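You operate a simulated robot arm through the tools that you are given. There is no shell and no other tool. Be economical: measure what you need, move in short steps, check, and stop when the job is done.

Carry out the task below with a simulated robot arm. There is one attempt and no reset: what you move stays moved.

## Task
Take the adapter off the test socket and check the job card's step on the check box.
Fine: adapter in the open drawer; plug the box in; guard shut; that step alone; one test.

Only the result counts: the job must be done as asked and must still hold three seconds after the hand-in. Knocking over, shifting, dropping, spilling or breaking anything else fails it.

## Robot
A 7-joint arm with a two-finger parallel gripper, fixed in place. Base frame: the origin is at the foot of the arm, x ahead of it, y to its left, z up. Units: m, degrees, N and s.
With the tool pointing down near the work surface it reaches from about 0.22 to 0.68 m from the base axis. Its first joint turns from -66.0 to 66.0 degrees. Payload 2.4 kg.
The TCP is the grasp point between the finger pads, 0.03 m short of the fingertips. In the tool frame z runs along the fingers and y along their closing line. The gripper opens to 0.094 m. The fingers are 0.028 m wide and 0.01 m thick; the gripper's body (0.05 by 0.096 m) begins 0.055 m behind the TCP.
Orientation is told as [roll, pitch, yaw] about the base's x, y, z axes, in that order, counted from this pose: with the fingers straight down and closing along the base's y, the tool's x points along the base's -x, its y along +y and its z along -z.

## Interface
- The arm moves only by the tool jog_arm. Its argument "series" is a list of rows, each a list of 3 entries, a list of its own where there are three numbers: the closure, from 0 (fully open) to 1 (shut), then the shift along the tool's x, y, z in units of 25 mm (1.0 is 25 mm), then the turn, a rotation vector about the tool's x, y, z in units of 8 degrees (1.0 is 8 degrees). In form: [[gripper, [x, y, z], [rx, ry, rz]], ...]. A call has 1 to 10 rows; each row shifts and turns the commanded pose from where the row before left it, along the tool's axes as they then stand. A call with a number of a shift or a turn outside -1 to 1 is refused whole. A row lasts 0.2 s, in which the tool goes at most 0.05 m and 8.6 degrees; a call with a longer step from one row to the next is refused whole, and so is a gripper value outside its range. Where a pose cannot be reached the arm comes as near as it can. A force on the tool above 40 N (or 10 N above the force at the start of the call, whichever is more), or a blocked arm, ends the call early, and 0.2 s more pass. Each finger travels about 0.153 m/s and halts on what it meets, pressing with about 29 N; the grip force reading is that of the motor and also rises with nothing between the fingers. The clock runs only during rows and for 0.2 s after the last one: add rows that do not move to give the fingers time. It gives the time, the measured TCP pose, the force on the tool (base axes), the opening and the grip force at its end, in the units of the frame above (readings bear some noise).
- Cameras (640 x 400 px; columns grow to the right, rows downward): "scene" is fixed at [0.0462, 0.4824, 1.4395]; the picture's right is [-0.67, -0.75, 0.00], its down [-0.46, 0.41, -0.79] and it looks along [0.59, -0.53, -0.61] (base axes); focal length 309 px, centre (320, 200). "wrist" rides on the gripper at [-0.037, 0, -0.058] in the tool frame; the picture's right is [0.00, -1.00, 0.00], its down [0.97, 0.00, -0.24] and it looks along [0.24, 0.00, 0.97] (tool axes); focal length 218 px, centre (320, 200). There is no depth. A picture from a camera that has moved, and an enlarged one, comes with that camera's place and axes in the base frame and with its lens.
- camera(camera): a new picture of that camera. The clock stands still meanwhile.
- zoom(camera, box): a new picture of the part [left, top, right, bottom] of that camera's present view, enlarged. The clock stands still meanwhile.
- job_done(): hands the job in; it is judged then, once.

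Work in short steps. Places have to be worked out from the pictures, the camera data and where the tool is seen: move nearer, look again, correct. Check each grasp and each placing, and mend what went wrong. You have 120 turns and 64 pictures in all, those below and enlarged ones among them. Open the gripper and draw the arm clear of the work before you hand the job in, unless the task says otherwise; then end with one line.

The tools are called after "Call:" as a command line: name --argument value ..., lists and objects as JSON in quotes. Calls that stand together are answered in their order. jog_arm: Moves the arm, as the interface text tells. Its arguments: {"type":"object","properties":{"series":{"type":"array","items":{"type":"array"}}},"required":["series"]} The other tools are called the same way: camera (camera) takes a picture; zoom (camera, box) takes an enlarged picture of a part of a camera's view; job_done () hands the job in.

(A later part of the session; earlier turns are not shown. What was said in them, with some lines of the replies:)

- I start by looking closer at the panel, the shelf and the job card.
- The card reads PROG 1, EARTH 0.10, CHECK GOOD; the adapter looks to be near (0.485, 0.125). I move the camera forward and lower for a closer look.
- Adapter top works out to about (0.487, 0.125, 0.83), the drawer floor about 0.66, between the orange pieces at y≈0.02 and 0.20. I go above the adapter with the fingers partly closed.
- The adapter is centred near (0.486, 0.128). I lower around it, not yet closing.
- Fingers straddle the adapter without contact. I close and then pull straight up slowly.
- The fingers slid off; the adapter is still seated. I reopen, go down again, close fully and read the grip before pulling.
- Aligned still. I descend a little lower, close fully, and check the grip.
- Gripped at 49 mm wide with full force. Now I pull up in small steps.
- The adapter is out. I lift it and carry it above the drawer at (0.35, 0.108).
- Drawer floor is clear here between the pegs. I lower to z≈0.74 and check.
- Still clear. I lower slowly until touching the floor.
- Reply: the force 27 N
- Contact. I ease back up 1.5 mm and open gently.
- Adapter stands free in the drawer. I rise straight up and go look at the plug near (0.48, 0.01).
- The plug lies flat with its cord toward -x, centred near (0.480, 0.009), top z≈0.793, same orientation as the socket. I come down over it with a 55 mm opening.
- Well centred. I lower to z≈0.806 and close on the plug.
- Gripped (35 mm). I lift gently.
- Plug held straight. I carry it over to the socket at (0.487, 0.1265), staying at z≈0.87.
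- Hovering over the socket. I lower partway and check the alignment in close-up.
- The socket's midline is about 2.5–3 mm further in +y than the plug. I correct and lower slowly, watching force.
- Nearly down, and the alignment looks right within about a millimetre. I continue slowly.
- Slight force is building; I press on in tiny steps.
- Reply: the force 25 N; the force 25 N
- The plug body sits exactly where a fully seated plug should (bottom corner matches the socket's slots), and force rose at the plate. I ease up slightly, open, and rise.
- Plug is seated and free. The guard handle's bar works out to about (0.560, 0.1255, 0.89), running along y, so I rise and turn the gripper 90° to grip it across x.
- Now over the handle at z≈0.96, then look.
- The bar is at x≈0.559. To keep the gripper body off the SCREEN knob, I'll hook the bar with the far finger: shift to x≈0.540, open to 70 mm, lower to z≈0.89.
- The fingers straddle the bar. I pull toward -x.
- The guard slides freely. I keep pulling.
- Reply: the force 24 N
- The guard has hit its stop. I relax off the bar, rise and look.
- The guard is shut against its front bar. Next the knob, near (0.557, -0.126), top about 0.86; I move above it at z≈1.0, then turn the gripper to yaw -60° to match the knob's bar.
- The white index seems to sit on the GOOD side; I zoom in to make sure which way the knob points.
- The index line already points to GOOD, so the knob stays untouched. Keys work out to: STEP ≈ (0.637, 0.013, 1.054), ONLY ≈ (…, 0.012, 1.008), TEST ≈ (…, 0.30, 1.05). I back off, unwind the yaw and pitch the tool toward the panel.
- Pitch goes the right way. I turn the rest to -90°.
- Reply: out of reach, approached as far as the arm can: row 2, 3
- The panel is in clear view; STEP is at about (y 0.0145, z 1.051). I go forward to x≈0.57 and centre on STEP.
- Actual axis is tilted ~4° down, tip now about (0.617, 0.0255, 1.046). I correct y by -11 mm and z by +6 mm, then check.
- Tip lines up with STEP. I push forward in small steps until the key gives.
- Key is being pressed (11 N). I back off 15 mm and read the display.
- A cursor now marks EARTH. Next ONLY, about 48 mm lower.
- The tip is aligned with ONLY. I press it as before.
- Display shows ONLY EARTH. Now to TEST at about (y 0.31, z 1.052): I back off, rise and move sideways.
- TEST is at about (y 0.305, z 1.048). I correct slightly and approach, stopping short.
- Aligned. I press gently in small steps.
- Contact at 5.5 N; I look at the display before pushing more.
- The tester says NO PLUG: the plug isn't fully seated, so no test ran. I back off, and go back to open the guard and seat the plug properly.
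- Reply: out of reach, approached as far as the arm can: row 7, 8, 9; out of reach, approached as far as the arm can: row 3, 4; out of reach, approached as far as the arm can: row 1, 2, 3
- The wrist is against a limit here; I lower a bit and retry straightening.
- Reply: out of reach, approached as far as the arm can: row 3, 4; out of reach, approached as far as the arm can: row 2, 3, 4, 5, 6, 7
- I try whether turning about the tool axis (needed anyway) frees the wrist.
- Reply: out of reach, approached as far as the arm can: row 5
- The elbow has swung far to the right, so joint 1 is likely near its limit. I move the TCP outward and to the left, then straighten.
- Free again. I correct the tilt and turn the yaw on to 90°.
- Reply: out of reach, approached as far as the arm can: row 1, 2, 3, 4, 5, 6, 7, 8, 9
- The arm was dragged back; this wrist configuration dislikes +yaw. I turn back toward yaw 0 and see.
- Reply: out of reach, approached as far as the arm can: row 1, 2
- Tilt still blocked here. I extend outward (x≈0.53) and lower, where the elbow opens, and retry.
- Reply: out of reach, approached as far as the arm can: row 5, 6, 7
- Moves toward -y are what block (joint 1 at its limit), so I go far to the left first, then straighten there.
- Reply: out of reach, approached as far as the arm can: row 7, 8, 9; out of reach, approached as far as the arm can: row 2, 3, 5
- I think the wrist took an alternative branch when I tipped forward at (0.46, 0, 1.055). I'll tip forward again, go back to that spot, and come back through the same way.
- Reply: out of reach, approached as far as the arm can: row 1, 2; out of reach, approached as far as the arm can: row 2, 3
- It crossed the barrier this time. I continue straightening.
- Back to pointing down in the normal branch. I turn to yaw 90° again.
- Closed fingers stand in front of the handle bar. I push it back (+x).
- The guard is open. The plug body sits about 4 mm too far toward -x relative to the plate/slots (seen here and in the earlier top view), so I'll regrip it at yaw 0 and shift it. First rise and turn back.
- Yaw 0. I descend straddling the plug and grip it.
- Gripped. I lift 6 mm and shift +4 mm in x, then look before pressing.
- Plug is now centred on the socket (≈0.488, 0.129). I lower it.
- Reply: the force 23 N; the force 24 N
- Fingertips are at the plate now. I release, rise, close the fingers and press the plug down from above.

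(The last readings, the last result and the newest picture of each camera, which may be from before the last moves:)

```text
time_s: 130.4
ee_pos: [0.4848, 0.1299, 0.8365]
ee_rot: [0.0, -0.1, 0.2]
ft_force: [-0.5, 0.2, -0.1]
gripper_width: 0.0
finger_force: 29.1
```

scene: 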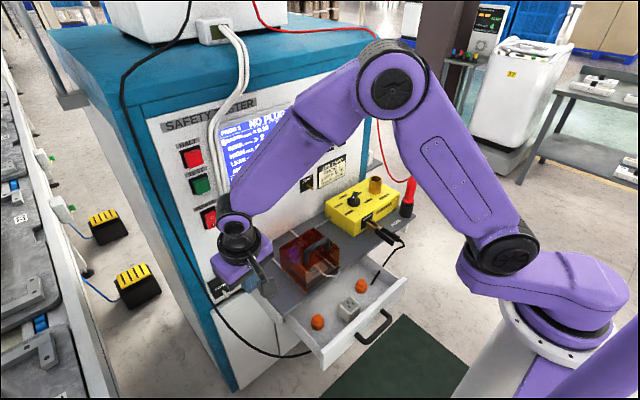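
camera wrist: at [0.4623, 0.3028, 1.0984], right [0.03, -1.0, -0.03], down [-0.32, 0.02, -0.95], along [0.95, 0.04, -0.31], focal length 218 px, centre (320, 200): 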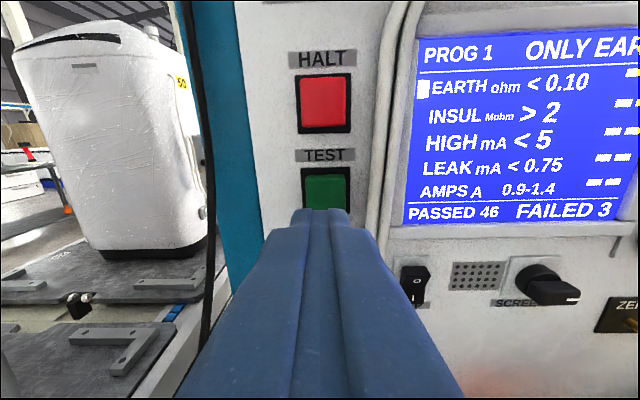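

Call:
jog_arm --series '[[1, [0, 0, 0.08], [0, 0, 0]], [1, [0, 0, 0.08], [0, 0, 0]], [1, [0, 0, 0.08], [0, 0, 0]]]'

```text
time_s: 131.2
ee_pos: [0.4867, 0.1302, 0.8319]
ee_rot: [-0.1, -0.1, 0.1]
ft_force: [-3.9, -0.5, 13.6]
gripper_width: 0.0001
finger_force: 29.0
stopped in row 3: the force on the tool passed its limit (the readings are from after the stop); the commanded pose is now the measured one
```

The plug top is at z≈0.802 and resists, consistent with sitting fully on the plate. I rise and look at plug and display together.

Call:
jog_arm --series '[[1, [0, 0, -1], [0, 0, 0]], [1, [0, 0, -1], [0, 0, 0]], [1, [0, 0, -1], [0, 0, 0]], [1, [0, 0, -1], [0, 0, 0]]]'

Call:
zoom --camera "scene" --box '[200, 90, 360, 290]'

```text
time_s: 132.2
ee_pos: [0.4848, 0.1294, 0.9325]
ee_rot: [0.0, -0.1, 0.0]
ft_force: [-0.2, -0.2, 0.9]
gripper_width: 0.0003
finger_force: 29.0
```

```text
2.00 times, centred on (280, 190) of scene
camera zoom: at [0.0462, 0.4824, 1.4395], right [-0.67, -0.75, 0.0], down [-0.46, 0.41, -0.79], along [0.59, -0.53, -0.61], focal length 618 px, centre (400, 220)
```

zoom: 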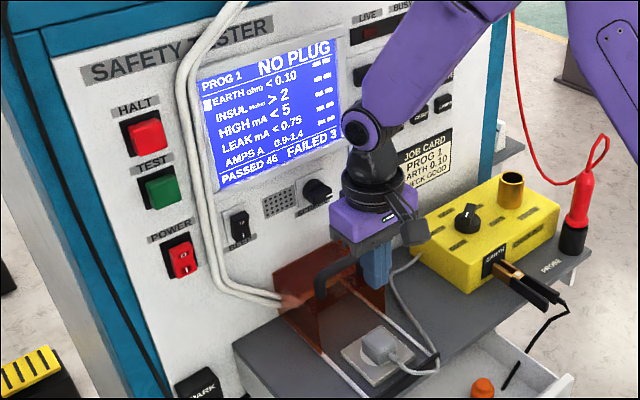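

Display still shows the old NO PLUG message (nothing counted). One close top view to verify the plug's centring before shutting the guard.

Call:
zoom --camera "wrist" --box '[250, 120, 390, 230]'

```text
3.64 times, centred on (320, 175) of wrist
camera zoom: at [0.5209, 0.1284, 0.9894], right [0.0, -1.0, 0.0], down [-0.97, 0.0, 0.24], along [-0.24, 0.0, -0.97], focal length 794 px, centre (320, 291)
```

zoom: 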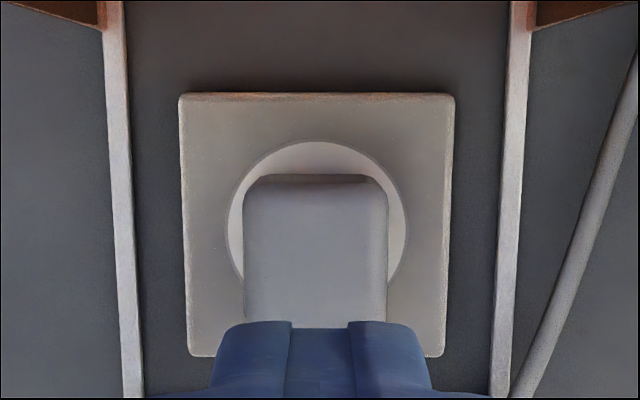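

The plug's body is offset toward its cord in both seatings alike, so the blades do sit in the slots; it's the depth that was lacking. I press down again from above, slowly, to drive it home.

Call:
jog_arm --series '[[1, [0, 0, 1], [0, 0, 0]], [1, [0, 0, 1], [0, 0, 0]], [1, [0, 0, 1], [0, 0, 0]], [1, [0, 0, 0.8], [0, 0, 0]], [1, [0, 0, 0.1], [0, 0, 0]], [1, [0, 0, 0.05], [0, 0, 0]], [1, [0, 0, 0], [0, 0, 0]]]'

```text
time_s: 133.8
ee_pos: [0.4863, 0.1301, 0.8316]
ee_rot: [0.0, 0.0, 0.1]
ft_force: [-0.2, 0.4, 0.1]
gripper_width: 0.0
finger_force: 28.4
```

Call:
jog_arm --series '[[1, [0, 0, 0.04], [0, 0, 0]], [1, [0, 0, 0.04], [0, 0, 0]], [1, [0, 0, 0.04], [0, 0, 0]], [1, [0, 0, 0.04], [0, 0, 0]]]'

```text
time_s: 134.7
ee_pos: [0.4862, 0.1302, 0.832]
ee_rot: [0.0, -0.2, 0.1]
ft_force: [-4.1, -0.8, 13.6]
gripper_width: 0.0
finger_force: 28.9
stopped in row 4: the force on the tool passed its limit (the readings are from after the stop); the commanded pose is now the measured one
```

Stiff stop at the same height. To know whether it is really flush I measure the plate height by touching its free margin beside the plug.

Call:
jog_arm --series '[[1, [0, 0, -0.6], [0, 0, 0]], [1, [0, 0.7, 0], [0, 0, 0]], [1, [0, 0.58, 0], [0, 0, 0]], [1, [0, 0, 0.9], [0, 0, 0]], [1, [0, 0, 0.4], [0, 0, 0]], [1, [0, 0, 0.3], [0, 0, 0]], [1, [0, 0, 0.2], [0, 0, 0]], [1, [0, 0, 0.1], [0, 0, 0]], [1, [0, 0, 0.1], [0, 0, 0]], [1, [0, 0, 0.1], [0, 0, 0]]]'

```text
time_s: 136.4
ee_pos: [0.4871, 0.1632, 0.803]
ee_rot: [-0.1, -0.2, 0.0]
ft_force: [-3.5, -0.3, 10.3]
gripper_width: 0.0
finger_force: 28.9
stopped in row 8: the force on the tool passed its limit (the readings are from after the stop); the commanded pose is now the measured one
```

Key finding: the plate is at z≈0.773, so the plug top stands 29 mm above it — the same as on the shelf. So the plug is merely standing on its pins, not inserted. I'll regrip it and feel for the slots by sliding it under light pressure.

Call:
jog_arm --series '[[1, [0, 0, -1], [0, 0, 0]], [0.6, [0, 0, -0.9], [0, 0, 0]], [0.42, [0.12, -0.7, 0], [0, 0, 0]], [0.42, [0.1, -0.65, 0], [0, 0, 0]], [0.42, [0, 0, 0.5], [0, 0, 0]], [0.42, [0, 0, 0.5], [0, 0, 0]], [0.42, [0, 0, 0.45], [0, 0, 0]], [0.42, [0, 0, 0], [0, 0, 0]], [1, [0, 0, 0], [0, 0, 0]], [1, [0, 0, 0], [0, 0, 0]]]'

```text
time_s: 137.8
ee_pos: [0.4829, 0.1301, 0.8321]
ee_rot: [-0.1, -0.1, 0.0]
ft_force: [-7.0, -1.7, 20.9]
gripper_width: 0.0552
finger_force: 0.2
stopped in row 7: the force on the tool passed its limit (the readings are from after the stop); the commanded pose is now the measured one
```

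Unexpected contact at z≈0.832 even with open fingers. I rise a little, open wider and feel again.

Call:
jog_arm --series '[[0.42, [0, 0, -0.5], [0, 0, 0]], [0.22, [0, -0.04, 0], [0, 0, 0]], [0.22, [0, 0, 0], [0, 0, 0]], [0.22, [0, 0, 0.4], [0, 0, 0]], [0.22, [0, 0, 0.2], [0, 0, 0]], [0.22, [0, 0, 0.2], [0, 0, 0]], [0.22, [0, 0, 0.2], [0, 0, 0]], [0.22, [0, 0, 0], [0, 0, 0]]]'

```text
time_s: 139.6
ee_pos: [0.4837, 0.1281, 0.8182]
ee_rot: [0.0, -0.3, 0.1]
ft_force: [0.0, -0.3, -0.6]
gripper_width: 0.0735
finger_force: 0.1
```

Now it passes freely, so the plug had shifted or turned a bit. Closing the fingers will square and centre it.

Call:
jog_arm --series '[[0.3, [0, 0, 0], [0, 0, 0]], [0.4, [0, 0, 0], [0, 0, 0]], [0.5, [0, 0, 0], [0, 0, 0]], [0.58, [0, 0, 0], [0, 0, 0]], [1, [0, 0, 0], [0, 0, 0]], [1, [0, 0, 0], [0, 0, 0]]]'

```text
time_s: 141.0
ee_pos: [0.4835, 0.1283, 0.8169]
ee_rot: [0.0, -0.2, 0.1]
ft_force: [0.1, 0.8, -0.2]
gripper_width: 0.035
finger_force: 28.9
```

Gripped square at 35 mm. I lift slightly, go +9 mm in x, set down with light pressure and drag toward -x to find the slots.

Call:
jog_arm --series '[[1, [0, 0.04, -0.12], [0, 0, 0]], [1, [-0.36, 0, 0], [0, 0, 0]], [1, [0, 0, 0.1], [0, 0, 0]], [1, [0, 0, 0.07], [0, 0, 0]], [1, [0.05, 0, 0], [0, 0, 0]], [1, [0.05, 0, 0], [0, 0, 0]], [1, [0.05, 0, 0], [0, 0, 0]], [1, [0.05, 0, 0], [0, 0, 0]]]'

```text
time_s: 142.8
ee_pos: [0.4885, 0.1294, 0.8175]
ee_rot: [0.0, -0.4, 0.2]
ft_force: [8.2, -1.2, 18.5]
gripper_width: 0.0352
finger_force: 28.7
```

Call:
jog_arm --series '[[1, [0.04, 0, 0], [0, 0, 0]], [1, [0.04, 0, 0], [0, 0, 0]], [1, [0.04, 0, 0], [0, 0, 0]], [1, [0.04, 0, 0], [0, 0, 0]], [1, [0.04, 0, 0], [0, 0, 0]]]'

```text
time_s: 144.0
ee_pos: [0.4822, 0.1286, 0.8172]
ee_rot: [-0.2, 0.2, 0.1]
ft_force: [0.2, -1.5, 16.8]
gripper_width: 0.0353
finger_force: 28.8
```

Call:
jog_arm --series '[[1, [0.04, 0, 0], [0, 0, 0]], [1, [0.04, 0, 0], [0, 0, 0]], [1, [0.04, 0, 0], [0, 0, 0]], [1, [0.04, 0, 0], [0, 0, 0]], [1, [0.04, 0, 0], [0, 0, 0]]]'

```text
time_s: 145.2
ee_pos: [0.477, 0.1296, 0.817]
ee_rot: [-0.1, -0.2, 0.0]
ft_force: [0.0, -0.3, -1.1]
gripper_width: 0.0348
finger_force: 29.1
```

The contact force vanished at x≈0.478 — likely the pins found the slots. I lower gently.

Call:
jog_arm --series '[[1, [0, 0, 0.06], [0, 0, 0]], [1, [0, 0, 0.06], [0, 0, 0]], [1, [0, 0, 0.06], [0, 0, 0]]]'

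```text
time_s: 146.0
ee_pos: [0.4774, 0.1282, 0.814]
ee_rot: [0.0, -0.3, 0.1]
ft_force: [-4.4, -2.0, 23.2]
gripper_width: 0.0355
finger_force: 29.1
```

I test whether it is captured: relieve the load and tug sideways 2.5 mm.

Call:
jog_arm --series '[[1, [0, 0, -0.1], [0, 0, 0]], [1, [-0.1, 0, 0], [0, 0, 0]], [1, [0, 0, 0], [0, 0, 0]]]'

```text
time_s: 146.8
ee_pos: [0.4811, 0.1294, 0.8143]
ee_rot: [0.0, -0.2, 0.1]
ft_force: [-0.2, -0.1, 0.0]
gripper_width: 0.0348
finger_force: 29.2
```

It isn't captured; it slides freely. I need to see the pins: I lift the plug and tilt its underside toward the scene camera.

Call:
jog_arm --series '[[1, [0, 0, -1], [0, 0, 0]], [1, [0, 0, -1], [0, 0, 0]], [1, [0, 0, -0.6], [0, 0, 0]], [1, [0, 0, 0], [-0.63, 0.69, 0]], [1, [0, 0, 0], [-0.63, 0.69, 0]], [1, [0, 0, 0], [-0.63, 0.69, 0]], [1, [0, 0, 0], [-0.63, 0.69, 0]], [1, [0, 0, 0], [-0.63, 0.69, 0]], [1, [0, 0, 0], [-0.63, 0.69, 0]], [1, [0, 0, 0], [0, 0, 0]]]'

```text
time_s: 149.0
ee_pos: [0.4792, 0.1288, 0.8794]
ee_rot: [33.9, 31.3, 9.8]
ft_force: [0.0, -0.3, -0.7]
gripper_width: 0.0351
finger_force: 29.3
```

Call:
zoom --camera "scene" --box '[279, 212, 349, 268]'

```text
7.14 times, centred on (314, 240) of scene
camera zoom: at [0.0462, 0.4824, 1.4395], right [-0.67, -0.75, 0.0], down [-0.46, 0.41, -0.79], along [0.59, -0.53, -0.61], focal length 2209 px, centre (363, -86)
```

zoom: 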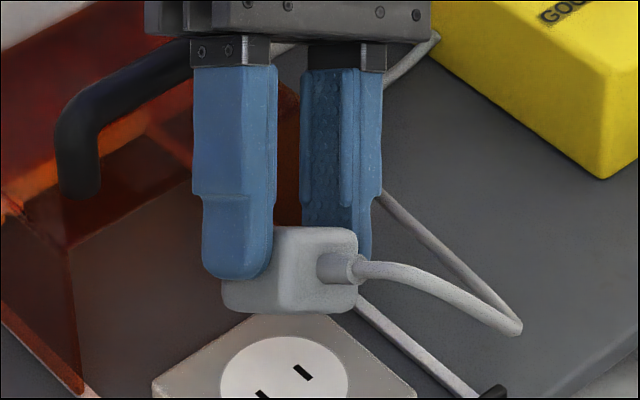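

No pins exist on the plug: its body is ~29 mm tall, so it was flush on the plate and only its position was off (~3 mm in -x). In the grip its centre is ~2.3 mm on the -x side of the TCP. I untilt and set it down with TCP x≈0.4868, y≈0.1293.

Call:
jog_arm --series '[[1, [0, 0, 0], [0.63, -0.69, 0]], [1, [0, 0, 0], [0.63, -0.69, 0]], [1, [0, 0, 0], [0.63, -0.69, 0]], [1, [0, 0, 0], [0.63, -0.69, 0]], [1, [0, 0, 0], [0.63, -0.69, 0]], [1, [0, 0, 0], [0.63, -0.69, 0]], [1, [0, 0, 0], [0, 0, 0]], [1, [0, 0, 0], [0, 0, 0]]]'

Call:
jog_arm --series '[[1, [-0.3, 0.02, 0.5], [0, 0, 0]], [1, [0, 0, 0.9], [0, 0, 0]], [1, [0, 0, 0.7], [0, 0, 0]], [1, [0, 0, 0.3], [0, 0, 0]], [1, [0, 0, 0], [0, 0, 0]]]'

```text
time_s: 150.8
ee_pos: [0.4795, 0.1292, 0.88]
ee_rot: [-0.1, -0.2, 0.1]
ft_force: [0.2, 0.3, 0.2]
gripper_width: 0.0348
finger_force: 28.8
```

```text
time_s: 152.0
ee_pos: [0.4879, 0.1297, 0.8203]
ee_rot: [0.0, -0.2, 0.2]
ft_force: [-0.8, -0.8, -0.6]
gripper_width: 0.0351
finger_force: 29.1
```

Now lower onto the plate, release, rise and take the top view for centring.

Call:
jog_arm --series '[[1, [0.03, 0, 0.1], [0, 0, 0]], [1, [0, 0, 0.1], [0, 0, 0]], [1, [0, 0, 0.06], [0, 0, 0]], [1, [0, 0, 0.04], [0, 0, 0]]]'

Call:
jog_arm --series '[[0.6, [0, 0, 0], [0, 0, 0]], [0.5, [0, 0, 0], [0, 0, 0]], [0.3, [0, 0, 0], [0, 0, 0]], [0.3, [0, 0, -0.6], [0, 0, 0]], [0.3, [0, 0, -1], [0, 0, 0]], [0.3, [0, 0, -1], [0, 0, 0]], [0.3, [0.6, 0, -1], [0, 0, 0]], [0.3, [1, 0, -1], [0, 0, 0]], [0.3, [0, 0, 0], [0, 0, 0]]]'

Call:
zoom --camera "wrist" --box '[250, 90, 390, 200]'

```text
time_s: 153.0
ee_pos: [0.4874, 0.1306, 0.8124]
ee_rot: [0.0, -0.2, 0.0]
ft_force: [-5.6, 0.9, 24.1]
gripper_width: 0.0352
finger_force: 28.7
```

```text
time_s: 155.0
ee_pos: [0.4447, 0.1283, 0.9284]
ee_rot: [0.0, -0.1, 0.2]
ft_force: [1.3, 0.3, 0.6]
gripper_width: 0.0658
finger_force: 0.1
```

```text
3.64 times, centred on (320, 145) of wrist
camera zoom: at [0.4815, 0.1274, 0.9856], right [0.0, -1.0, 0.0], down [-0.97, 0.0, 0.24], along [-0.24, 0.0, -0.97], focal length 794 px, centre (320, 400)
```

zoom: 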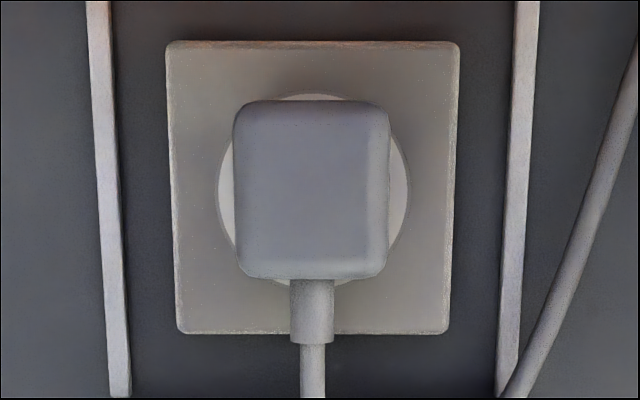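

The plug is centred within 0.5 mm of the socket (0.4841/0.1292 vs 0.4842/0.1294). Pictures are used up; I now turn to yaw 90° and get above the handle as before.

Call:
jog_arm --series '[[0.25, [0, 0, -1], [0, 0, -1]], [0.25, [0, 0, -1], [0, 0, -1]], [0.25, [0, 0, -1], [0, 0, -1]], [0.25, [0, 0, 0], [0, 0, -1]], [0.25, [0, 0, 0], [0, 0, -1]], [0.25, [0, 0, 0], [0, 0, -1]], [0.25, [0, 0, 0], [0, 0, -1]], [0.25, [0, 0, 0], [0, 0, -1]], [0.25, [0, 0, 0], [0, 0, -1]], [0.25, [0, 0, 0], [0, 0, -1]]]'

Call:
jog_arm --series '[[0.25, [0, 0, 0], [0, 0, -1]], [0.25, [0, 0, 0], [0, 0, -0.25]], [0.25, [-0.06, -0.97, 0], [0, 0, 0]], [0.25, [0, -0.97, 0], [0, 0, 0]], [0.25, [0, -0.97, 0], [0, 0, 0]], [0.25, [0, -0.94, 0.5], [0, 0, 0]], [0.25, [0, 0, 1], [0, 0, 0]], [0.25, [0, 0, 0], [0, 0, 0]]]'

```text
time_s: 157.2
ee_pos: [0.4464, 0.13, 1.0026]
ee_rot: [-0.1, 0.0, 80.3]
ft_force: [1.2, 0.1, 0.3]
gripper_width: 0.0706
finger_force: 0.0
```

```text
time_s: 159.0
ee_pos: [0.5408, 0.1311, 0.964]
ee_rot: [-0.1, 0.0, 90.0]
ft_force: [-0.2, 0.1, 0.6]
gripper_width: 0.0704
finger_force: 0.0
```

Same pose as my first successful hook. I lower and pull the guard shut, the last stretch in small steps.

Call:
jog_arm --series '[[0.25, [0, 0, 1], [0, 0, 0]], [0.25, [0, 0, 1], [0, 0, 0]], [0.25, [0, 0, 0.95], [0, 0, 0]], [0.25, [0, 0, 0], [0, 0, 0]]]'

Call:
jog_arm --series '[[0.25, [0, 0.4, 0], [0, 0, 0]], [0.25, [0, 0.5, 0], [0, 0, 0]], [0.25, [0, 0.5, 0], [0, 0, 0]], [0.25, [0, 0.5, 0], [0, 0, 0]], [0.25, [0, 0.5, 0], [0, 0, 0]], [0.25, [0, 0.5, 0], [0, 0, 0]], [0.25, [0, 0.5, 0], [0, 0, 0]], [0.25, [0, 0.5, 0], [0, 0, 0]], [0.25, [0, 0.4, 0], [0, 0, 0]], [0.25, [0, 0.2, 0], [0, 0, 0]]]'

Call:
jog_arm --series '[[0.25, [0, 0.15, 0], [0, 0, 0]], [0.25, [0, 0.15, 0], [0, 0, 0]], [0.25, [0, 0.15, 0], [0, 0, 0]]]'

```text
time_s: 160.0
ee_pos: [0.542, 0.1337, 0.89]
ee_rot: [-0.2, 0.0, 90.1]
ft_force: [0.4, -0.2, 0.3]
gripper_width: 0.0702
finger_force: 0.1
```

```text
time_s: 162.2
ee_pos: [0.429, 0.1308, 0.8907]
ee_rot: [-0.2, 0.2, 90.1]
ft_force: [0.8, -0.3, -1.5]
gripper_width: 0.0706
finger_force: 0.1
```

```text
time_s: 163.0
ee_pos: [0.4192, 0.1308, 0.8918]
ee_rot: [-0.4, -0.1, 90.0]
ft_force: [9.6, -3.2, -0.5]
gripper_width: 0.0763
finger_force: 5.6
```

The guard is against its stop again. I give a final small pull, back off, rise, and unwind to the point (0.45, 0, 1.05) where tipping forward worked.

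Call:
jog_arm --series '[[0.25, [0, 0.1, 0], [0, 0, 0]], [0.25, [0, -0.45, 0], [0, 0, 0]], [0.2, [0, 0, -1], [0, 0, 0]], [0.3, [0, 0, -1], [0, 0, 0]], [0.5, [0, 0, -1], [0, 0, 0]], [0.8, [0, 0, -1], [0, 0, 0]], [1, [0, 0, -1], [0, 0, 1]], [1, [0, 0, -1], [0, 0, 1]], [1, [0, 0, -0.3], [0, 0, 1]], [1, [0, 0, 0], [0, 0, 1]]]'

Call:
jog_arm --series '[[1, [0, 0, 0], [0, 0, 1]], [1, [0, 0, 0], [0, 0, 1]], [1, [0, 0, 0], [0, 0, 1]], [1, [0, 0, 0], [0, 0, 1]], [1, [0, 0, 0], [0, 0, 1]], [1, [0, 0, 0], [0, 0, 1]], [1, [0, 0, 0], [0, 0, 1]], [1, [0, 0, 0], [0, 0, 0.25]], [1, [0, 0, 0], [0, 0, 0]]]'

```text
time_s: 165.2
ee_pos: [0.4262, 0.1302, 1.0492]
ee_rot: [-0.2, -0.2, 57.9]
ft_force: [0.4, 0.7, -0.1]
gripper_width: 0.0
finger_force: 29.5
```

```text
time_s: 167.2
ee_pos: [0.4266, 0.1311, 1.0473]
ee_rot: [0.1, -0.2, 0.0]
ft_force: [-0.6, -1.0, 0.6]
gripper_width: 0.0002
finger_force: 29.4
```

Call:
jog_arm --series '[[1, [-0.19, -1, -0.03], [0, 0, 0]], [1, [-0.19, -1, -0.03], [0, 0, 0]], [1, [-0.19, -1, -0.03], [0, 0, 0]], [1, [-0.19, -1, -0.03], [0, 0, 0]], [1, [-0.19, -1, -0.03], [0, 0, 0]], [1, [0, -0.23, 0], [0, 0, 0]], [1, [0, 0, 0], [0, -1, 0]], [1, [0, 0, 0], [0, -1, 0]], [1, [0, 0, 0], [0, -1, 0]], [1, [0, 0, 0], [0, 0, 0]]]'

Call:
jog_arm --series '[[1, [0, 0, 0], [0, -1, 0]], [1, [0, 0, 0], [0, -1, 0]], [1, [0, 0, 0], [0, -1, 0]], [1, [0, 0, 0], [0, -1, 0]], [1, [0, 0, 0], [0, -1, 0]], [1, [0, 0, 0], [0, -1, 0]], [1, [0, 0, 0], [0, -1, 0]], [1, [0, 0, 0], [0, -1, 0]], [1, [0, 0, 0], [0, -0.25, 0]], [1, [0, 0, 0], [0, 0, 0]]]'

```text
time_s: 169.4
ee_pos: [0.4507, 0.0005, 1.0521]
ee_rot: [0.1, -24.2, 0.1]
ft_force: [0.0, -0.2, -0.3]
gripper_width: 0.0
finger_force: 29.0
```

```text
time_s: 171.6
ee_pos: [0.4673, -0.0062, 1.0575]
ee_rot: [-25.1, -85.4, 23.8]
ft_force: [-0.1, -0.4, -0.2]
gripper_width: 0.0
finger_force: 28.9
out of reach, approached as far as the arm can: row 2, 3
```

Forward-pointing again (mirrored small skew). I move over in front of TEST as before, staying back from the panel.

Call:
jog_arm --series '[[1, [-0.2, 1, 0.6], [0, 0, 0]], [1, [-0.2, 1, 0.6], [0, 0, 0]], [1, [-0.2, 1, 0], [0, 0, 0]], [1, [0, 1, 0], [0, 0, 0]], [1, [0, 1, 0], [0, 0, 0]], [1, [0, 1, 0], [0, 0, 0]], [1, [0, 1, 0], [0, 0, 0]], [1, [0, 1, 0], [0, 0, 0]], [1, [0, 1, 0], [0, 0, 0]], [1, [0, 1, 0], [0, 0, 0]]]'

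Call:
jog_arm --series '[[1, [0, 1, 0], [0, 0, 0]], [1, [0, 1, 0], [0, 0, 0]], [1, [0, 0.5, 0], [0, 0, 0]], [1, [0, 0, 0], [0, 0, 0]]]'

```text
time_s: 173.8
ee_pos: [0.5018, 0.2439, 1.0612]
ee_rot: [-24.7, -85.3, 23.3]
ft_force: [0.5, 0.6, 0.0]
gripper_width: 0.0003
finger_force: 28.9
```

```text
time_s: 174.8
ee_pos: [0.5052, 0.3059, 1.0578]
ee_rot: [-24.8, -85.3, 23.3]
ft_force: [0.4, -0.2, 0.4]
gripper_width: 0.0
finger_force: 28.9
```

Call:
jog_arm --series '[[1, [0, 0.2, 0.8], [0, 0, 0]], [1, [0, 0, 0.8], [0, 0, 0]], [1, [0, 0, 0.8], [0, 0, 0]], [1, [0, 0, 0.6], [0, 0, 0]], [1, [0, 0, 0.4], [0, 0, 0]], [1, [0, 0, 0], [0, 0, 0]]]'

```text
time_s: 176.2
ee_pos: [0.5911, 0.309, 1.0522]
ee_rot: [-24.9, -85.3, 23.5]
ft_force: [-1.1, -1.1, -0.7]
gripper_width: 0.0002
finger_force: 28.5
```

Right in front of TEST at the same place as last time. One press in small steps, up to the depth that registered before.

Call:
jog_arm --series '[[1, [0, 0, 0.14], [0, 0, 0]], [1, [0, 0, 0.12], [0, 0, 0]], [1, [0, 0, 0.12], [0, 0, 0]], [1, [0, 0, 0.12], [0, 0, 0]]]'

```text
time_s: 177.2
ee_pos: [0.6024, 0.3084, 1.0538]
ee_rot: [-24.6, -85.5, 23.2]
ft_force: [-5.4, -1.5, 1.8]
gripper_width: 0.0
finger_force: 29.1
```

The key went down at the same force and depth as before. I back off, wait for the test to finish, and try one last look.

Call:
jog_arm --series '[[1, [0, 0, -0.8], [0, 0, 0]], [1, [0, 0, -1], [0, 0, 0]], [1, [0, 0, -1], [0, 0, 0]], [1, [0, 0, -1], [0, 0, 0]], [0.6, [0, 0, 0], [0, 0, 0]], [0.3, [0, 0, 0], [0, 0, 0]], [0.2, [0, 0, 0], [0, 0, 0]], [0.2, [0, 0, 0], [0, 0, 0]], [0.2, [0, 0, 0], [0, 0, 0]], [0.2, [0, 0, 0], [0, 0, 0]]]'

Call:
jog_arm --series '[[0.2, [0, 0, 0], [0, 0, 0]], [0.2, [0, 0, 0], [0, 0, 0]], [0.2, [0, 0, 0], [0, 0, 0]], [0.2, [0, 0, 0], [0, 0, 0]], [0.2, [0, 0, 0], [0, 0, 0]], [0.2, [0, 0, 0], [0, 0, 0]], [0.2, [0, 0, 0], [0, 0, 0]], [0.2, [0, 0, 0], [0, 0, 0]], [0.2, [0, 0, 0], [0, 0, 0]], [0.2, [0, 0, 0], [0, 0, 0]]]'

Call:
zoom --camera "scene" --box '[170, 80, 350, 210]'

```text
time_s: 179.4
ee_pos: [0.5078, 0.3118, 1.0588]
ee_rot: [-24.7, -85.3, 23.4]
ft_force: [-0.5, -0.5, 1.1]
gripper_width: 0.0752
finger_force: 0.1
```

```text
time_s: 181.6
ee_pos: [0.5085, 0.3116, 1.0581]
ee_rot: [-24.7, -85.3, 23.5]
ft_force: [0.0, -0.2, 0.5]
gripper_width: 0.0753
finger_force: 0.2
```

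```text
refused: no pictures are left
```

No picture is left. I wait a few more seconds clear of the panel so that the test can end, then hand in.

Call:
jog_arm --series '[[0.2, [0, 0, -0.5], [0, 0, 0]], [0.2, [0, 0, 0], [0, 0, 0]], [0.2, [0, 0, 0], [0, 0, 0]], [0.2, [0, 0, 0], [0, 0, 0]], [0.2, [0, 0, 0], [0, 0, 0]], [0.2, [0, 0, 0], [0, 0, 0]], [0.2, [0, 0, 0], [0, 0, 0]], [0.2, [0, 0, 0], [0, 0, 0]], [0.2, [0, 0, 0], [0, 0, 0]], [0.2, [0, 0, 0], [0, 0, 0]]]'

Call:
jog_arm --series '[[0.2, [0, 0, 0], [0, 0, 0]], [0.2, [0, 0, 0], [0, 0, 0]], [0.2, [0, 0, 0], [0, 0, 0]], [0.2, [0, 0, 0], [0, 0, 0]], [0.2, [0, 0, 0], [0, 0, 0]], [0.2, [0, 0, 0], [0, 0, 0]], [0.2, [0, 0, 0], [0, 0, 0]], [0.2, [0, 0, 0], [0, 0, 0]], [0.2, [0, 0, 0], [0, 0, 0]], [0.2, [0, 0, 0], [0, 0, 0]]]'

Call:
job_done

```text
time_s: 183.8
ee_pos: [0.4954, 0.311, 1.061]
ee_rot: [-24.8, -85.2, 23.4]
ft_force: [-0.6, -0.3, -0.2]
gripper_width: 0.0749
finger_force: 0.1
```

```text
time_s: 186.0
ee_pos: [0.4956, 0.3102, 1.0596]
ee_rot: [-24.7, -85.3, 23.5]
ft_force: [0.8, 1.4, -0.1]
gripper_width: 0.0749
finger_force: 0.1
```

```text
The job is handed in.
```

I handed the job in, but I can't confirm the test ran: I had no pictures left to read the display after the last TEST press. The adapter is in the drawer, the box's plug is re-centred on the socket, the guard is pulled to its stop, and the box was already on GOOD. The first TEST press showed NO PLUG with the counts unchanged; I then re-centred the plug and pressed TEST once more. I last saw ONLY EARTH before that first press, so I'm assuming the selection held.
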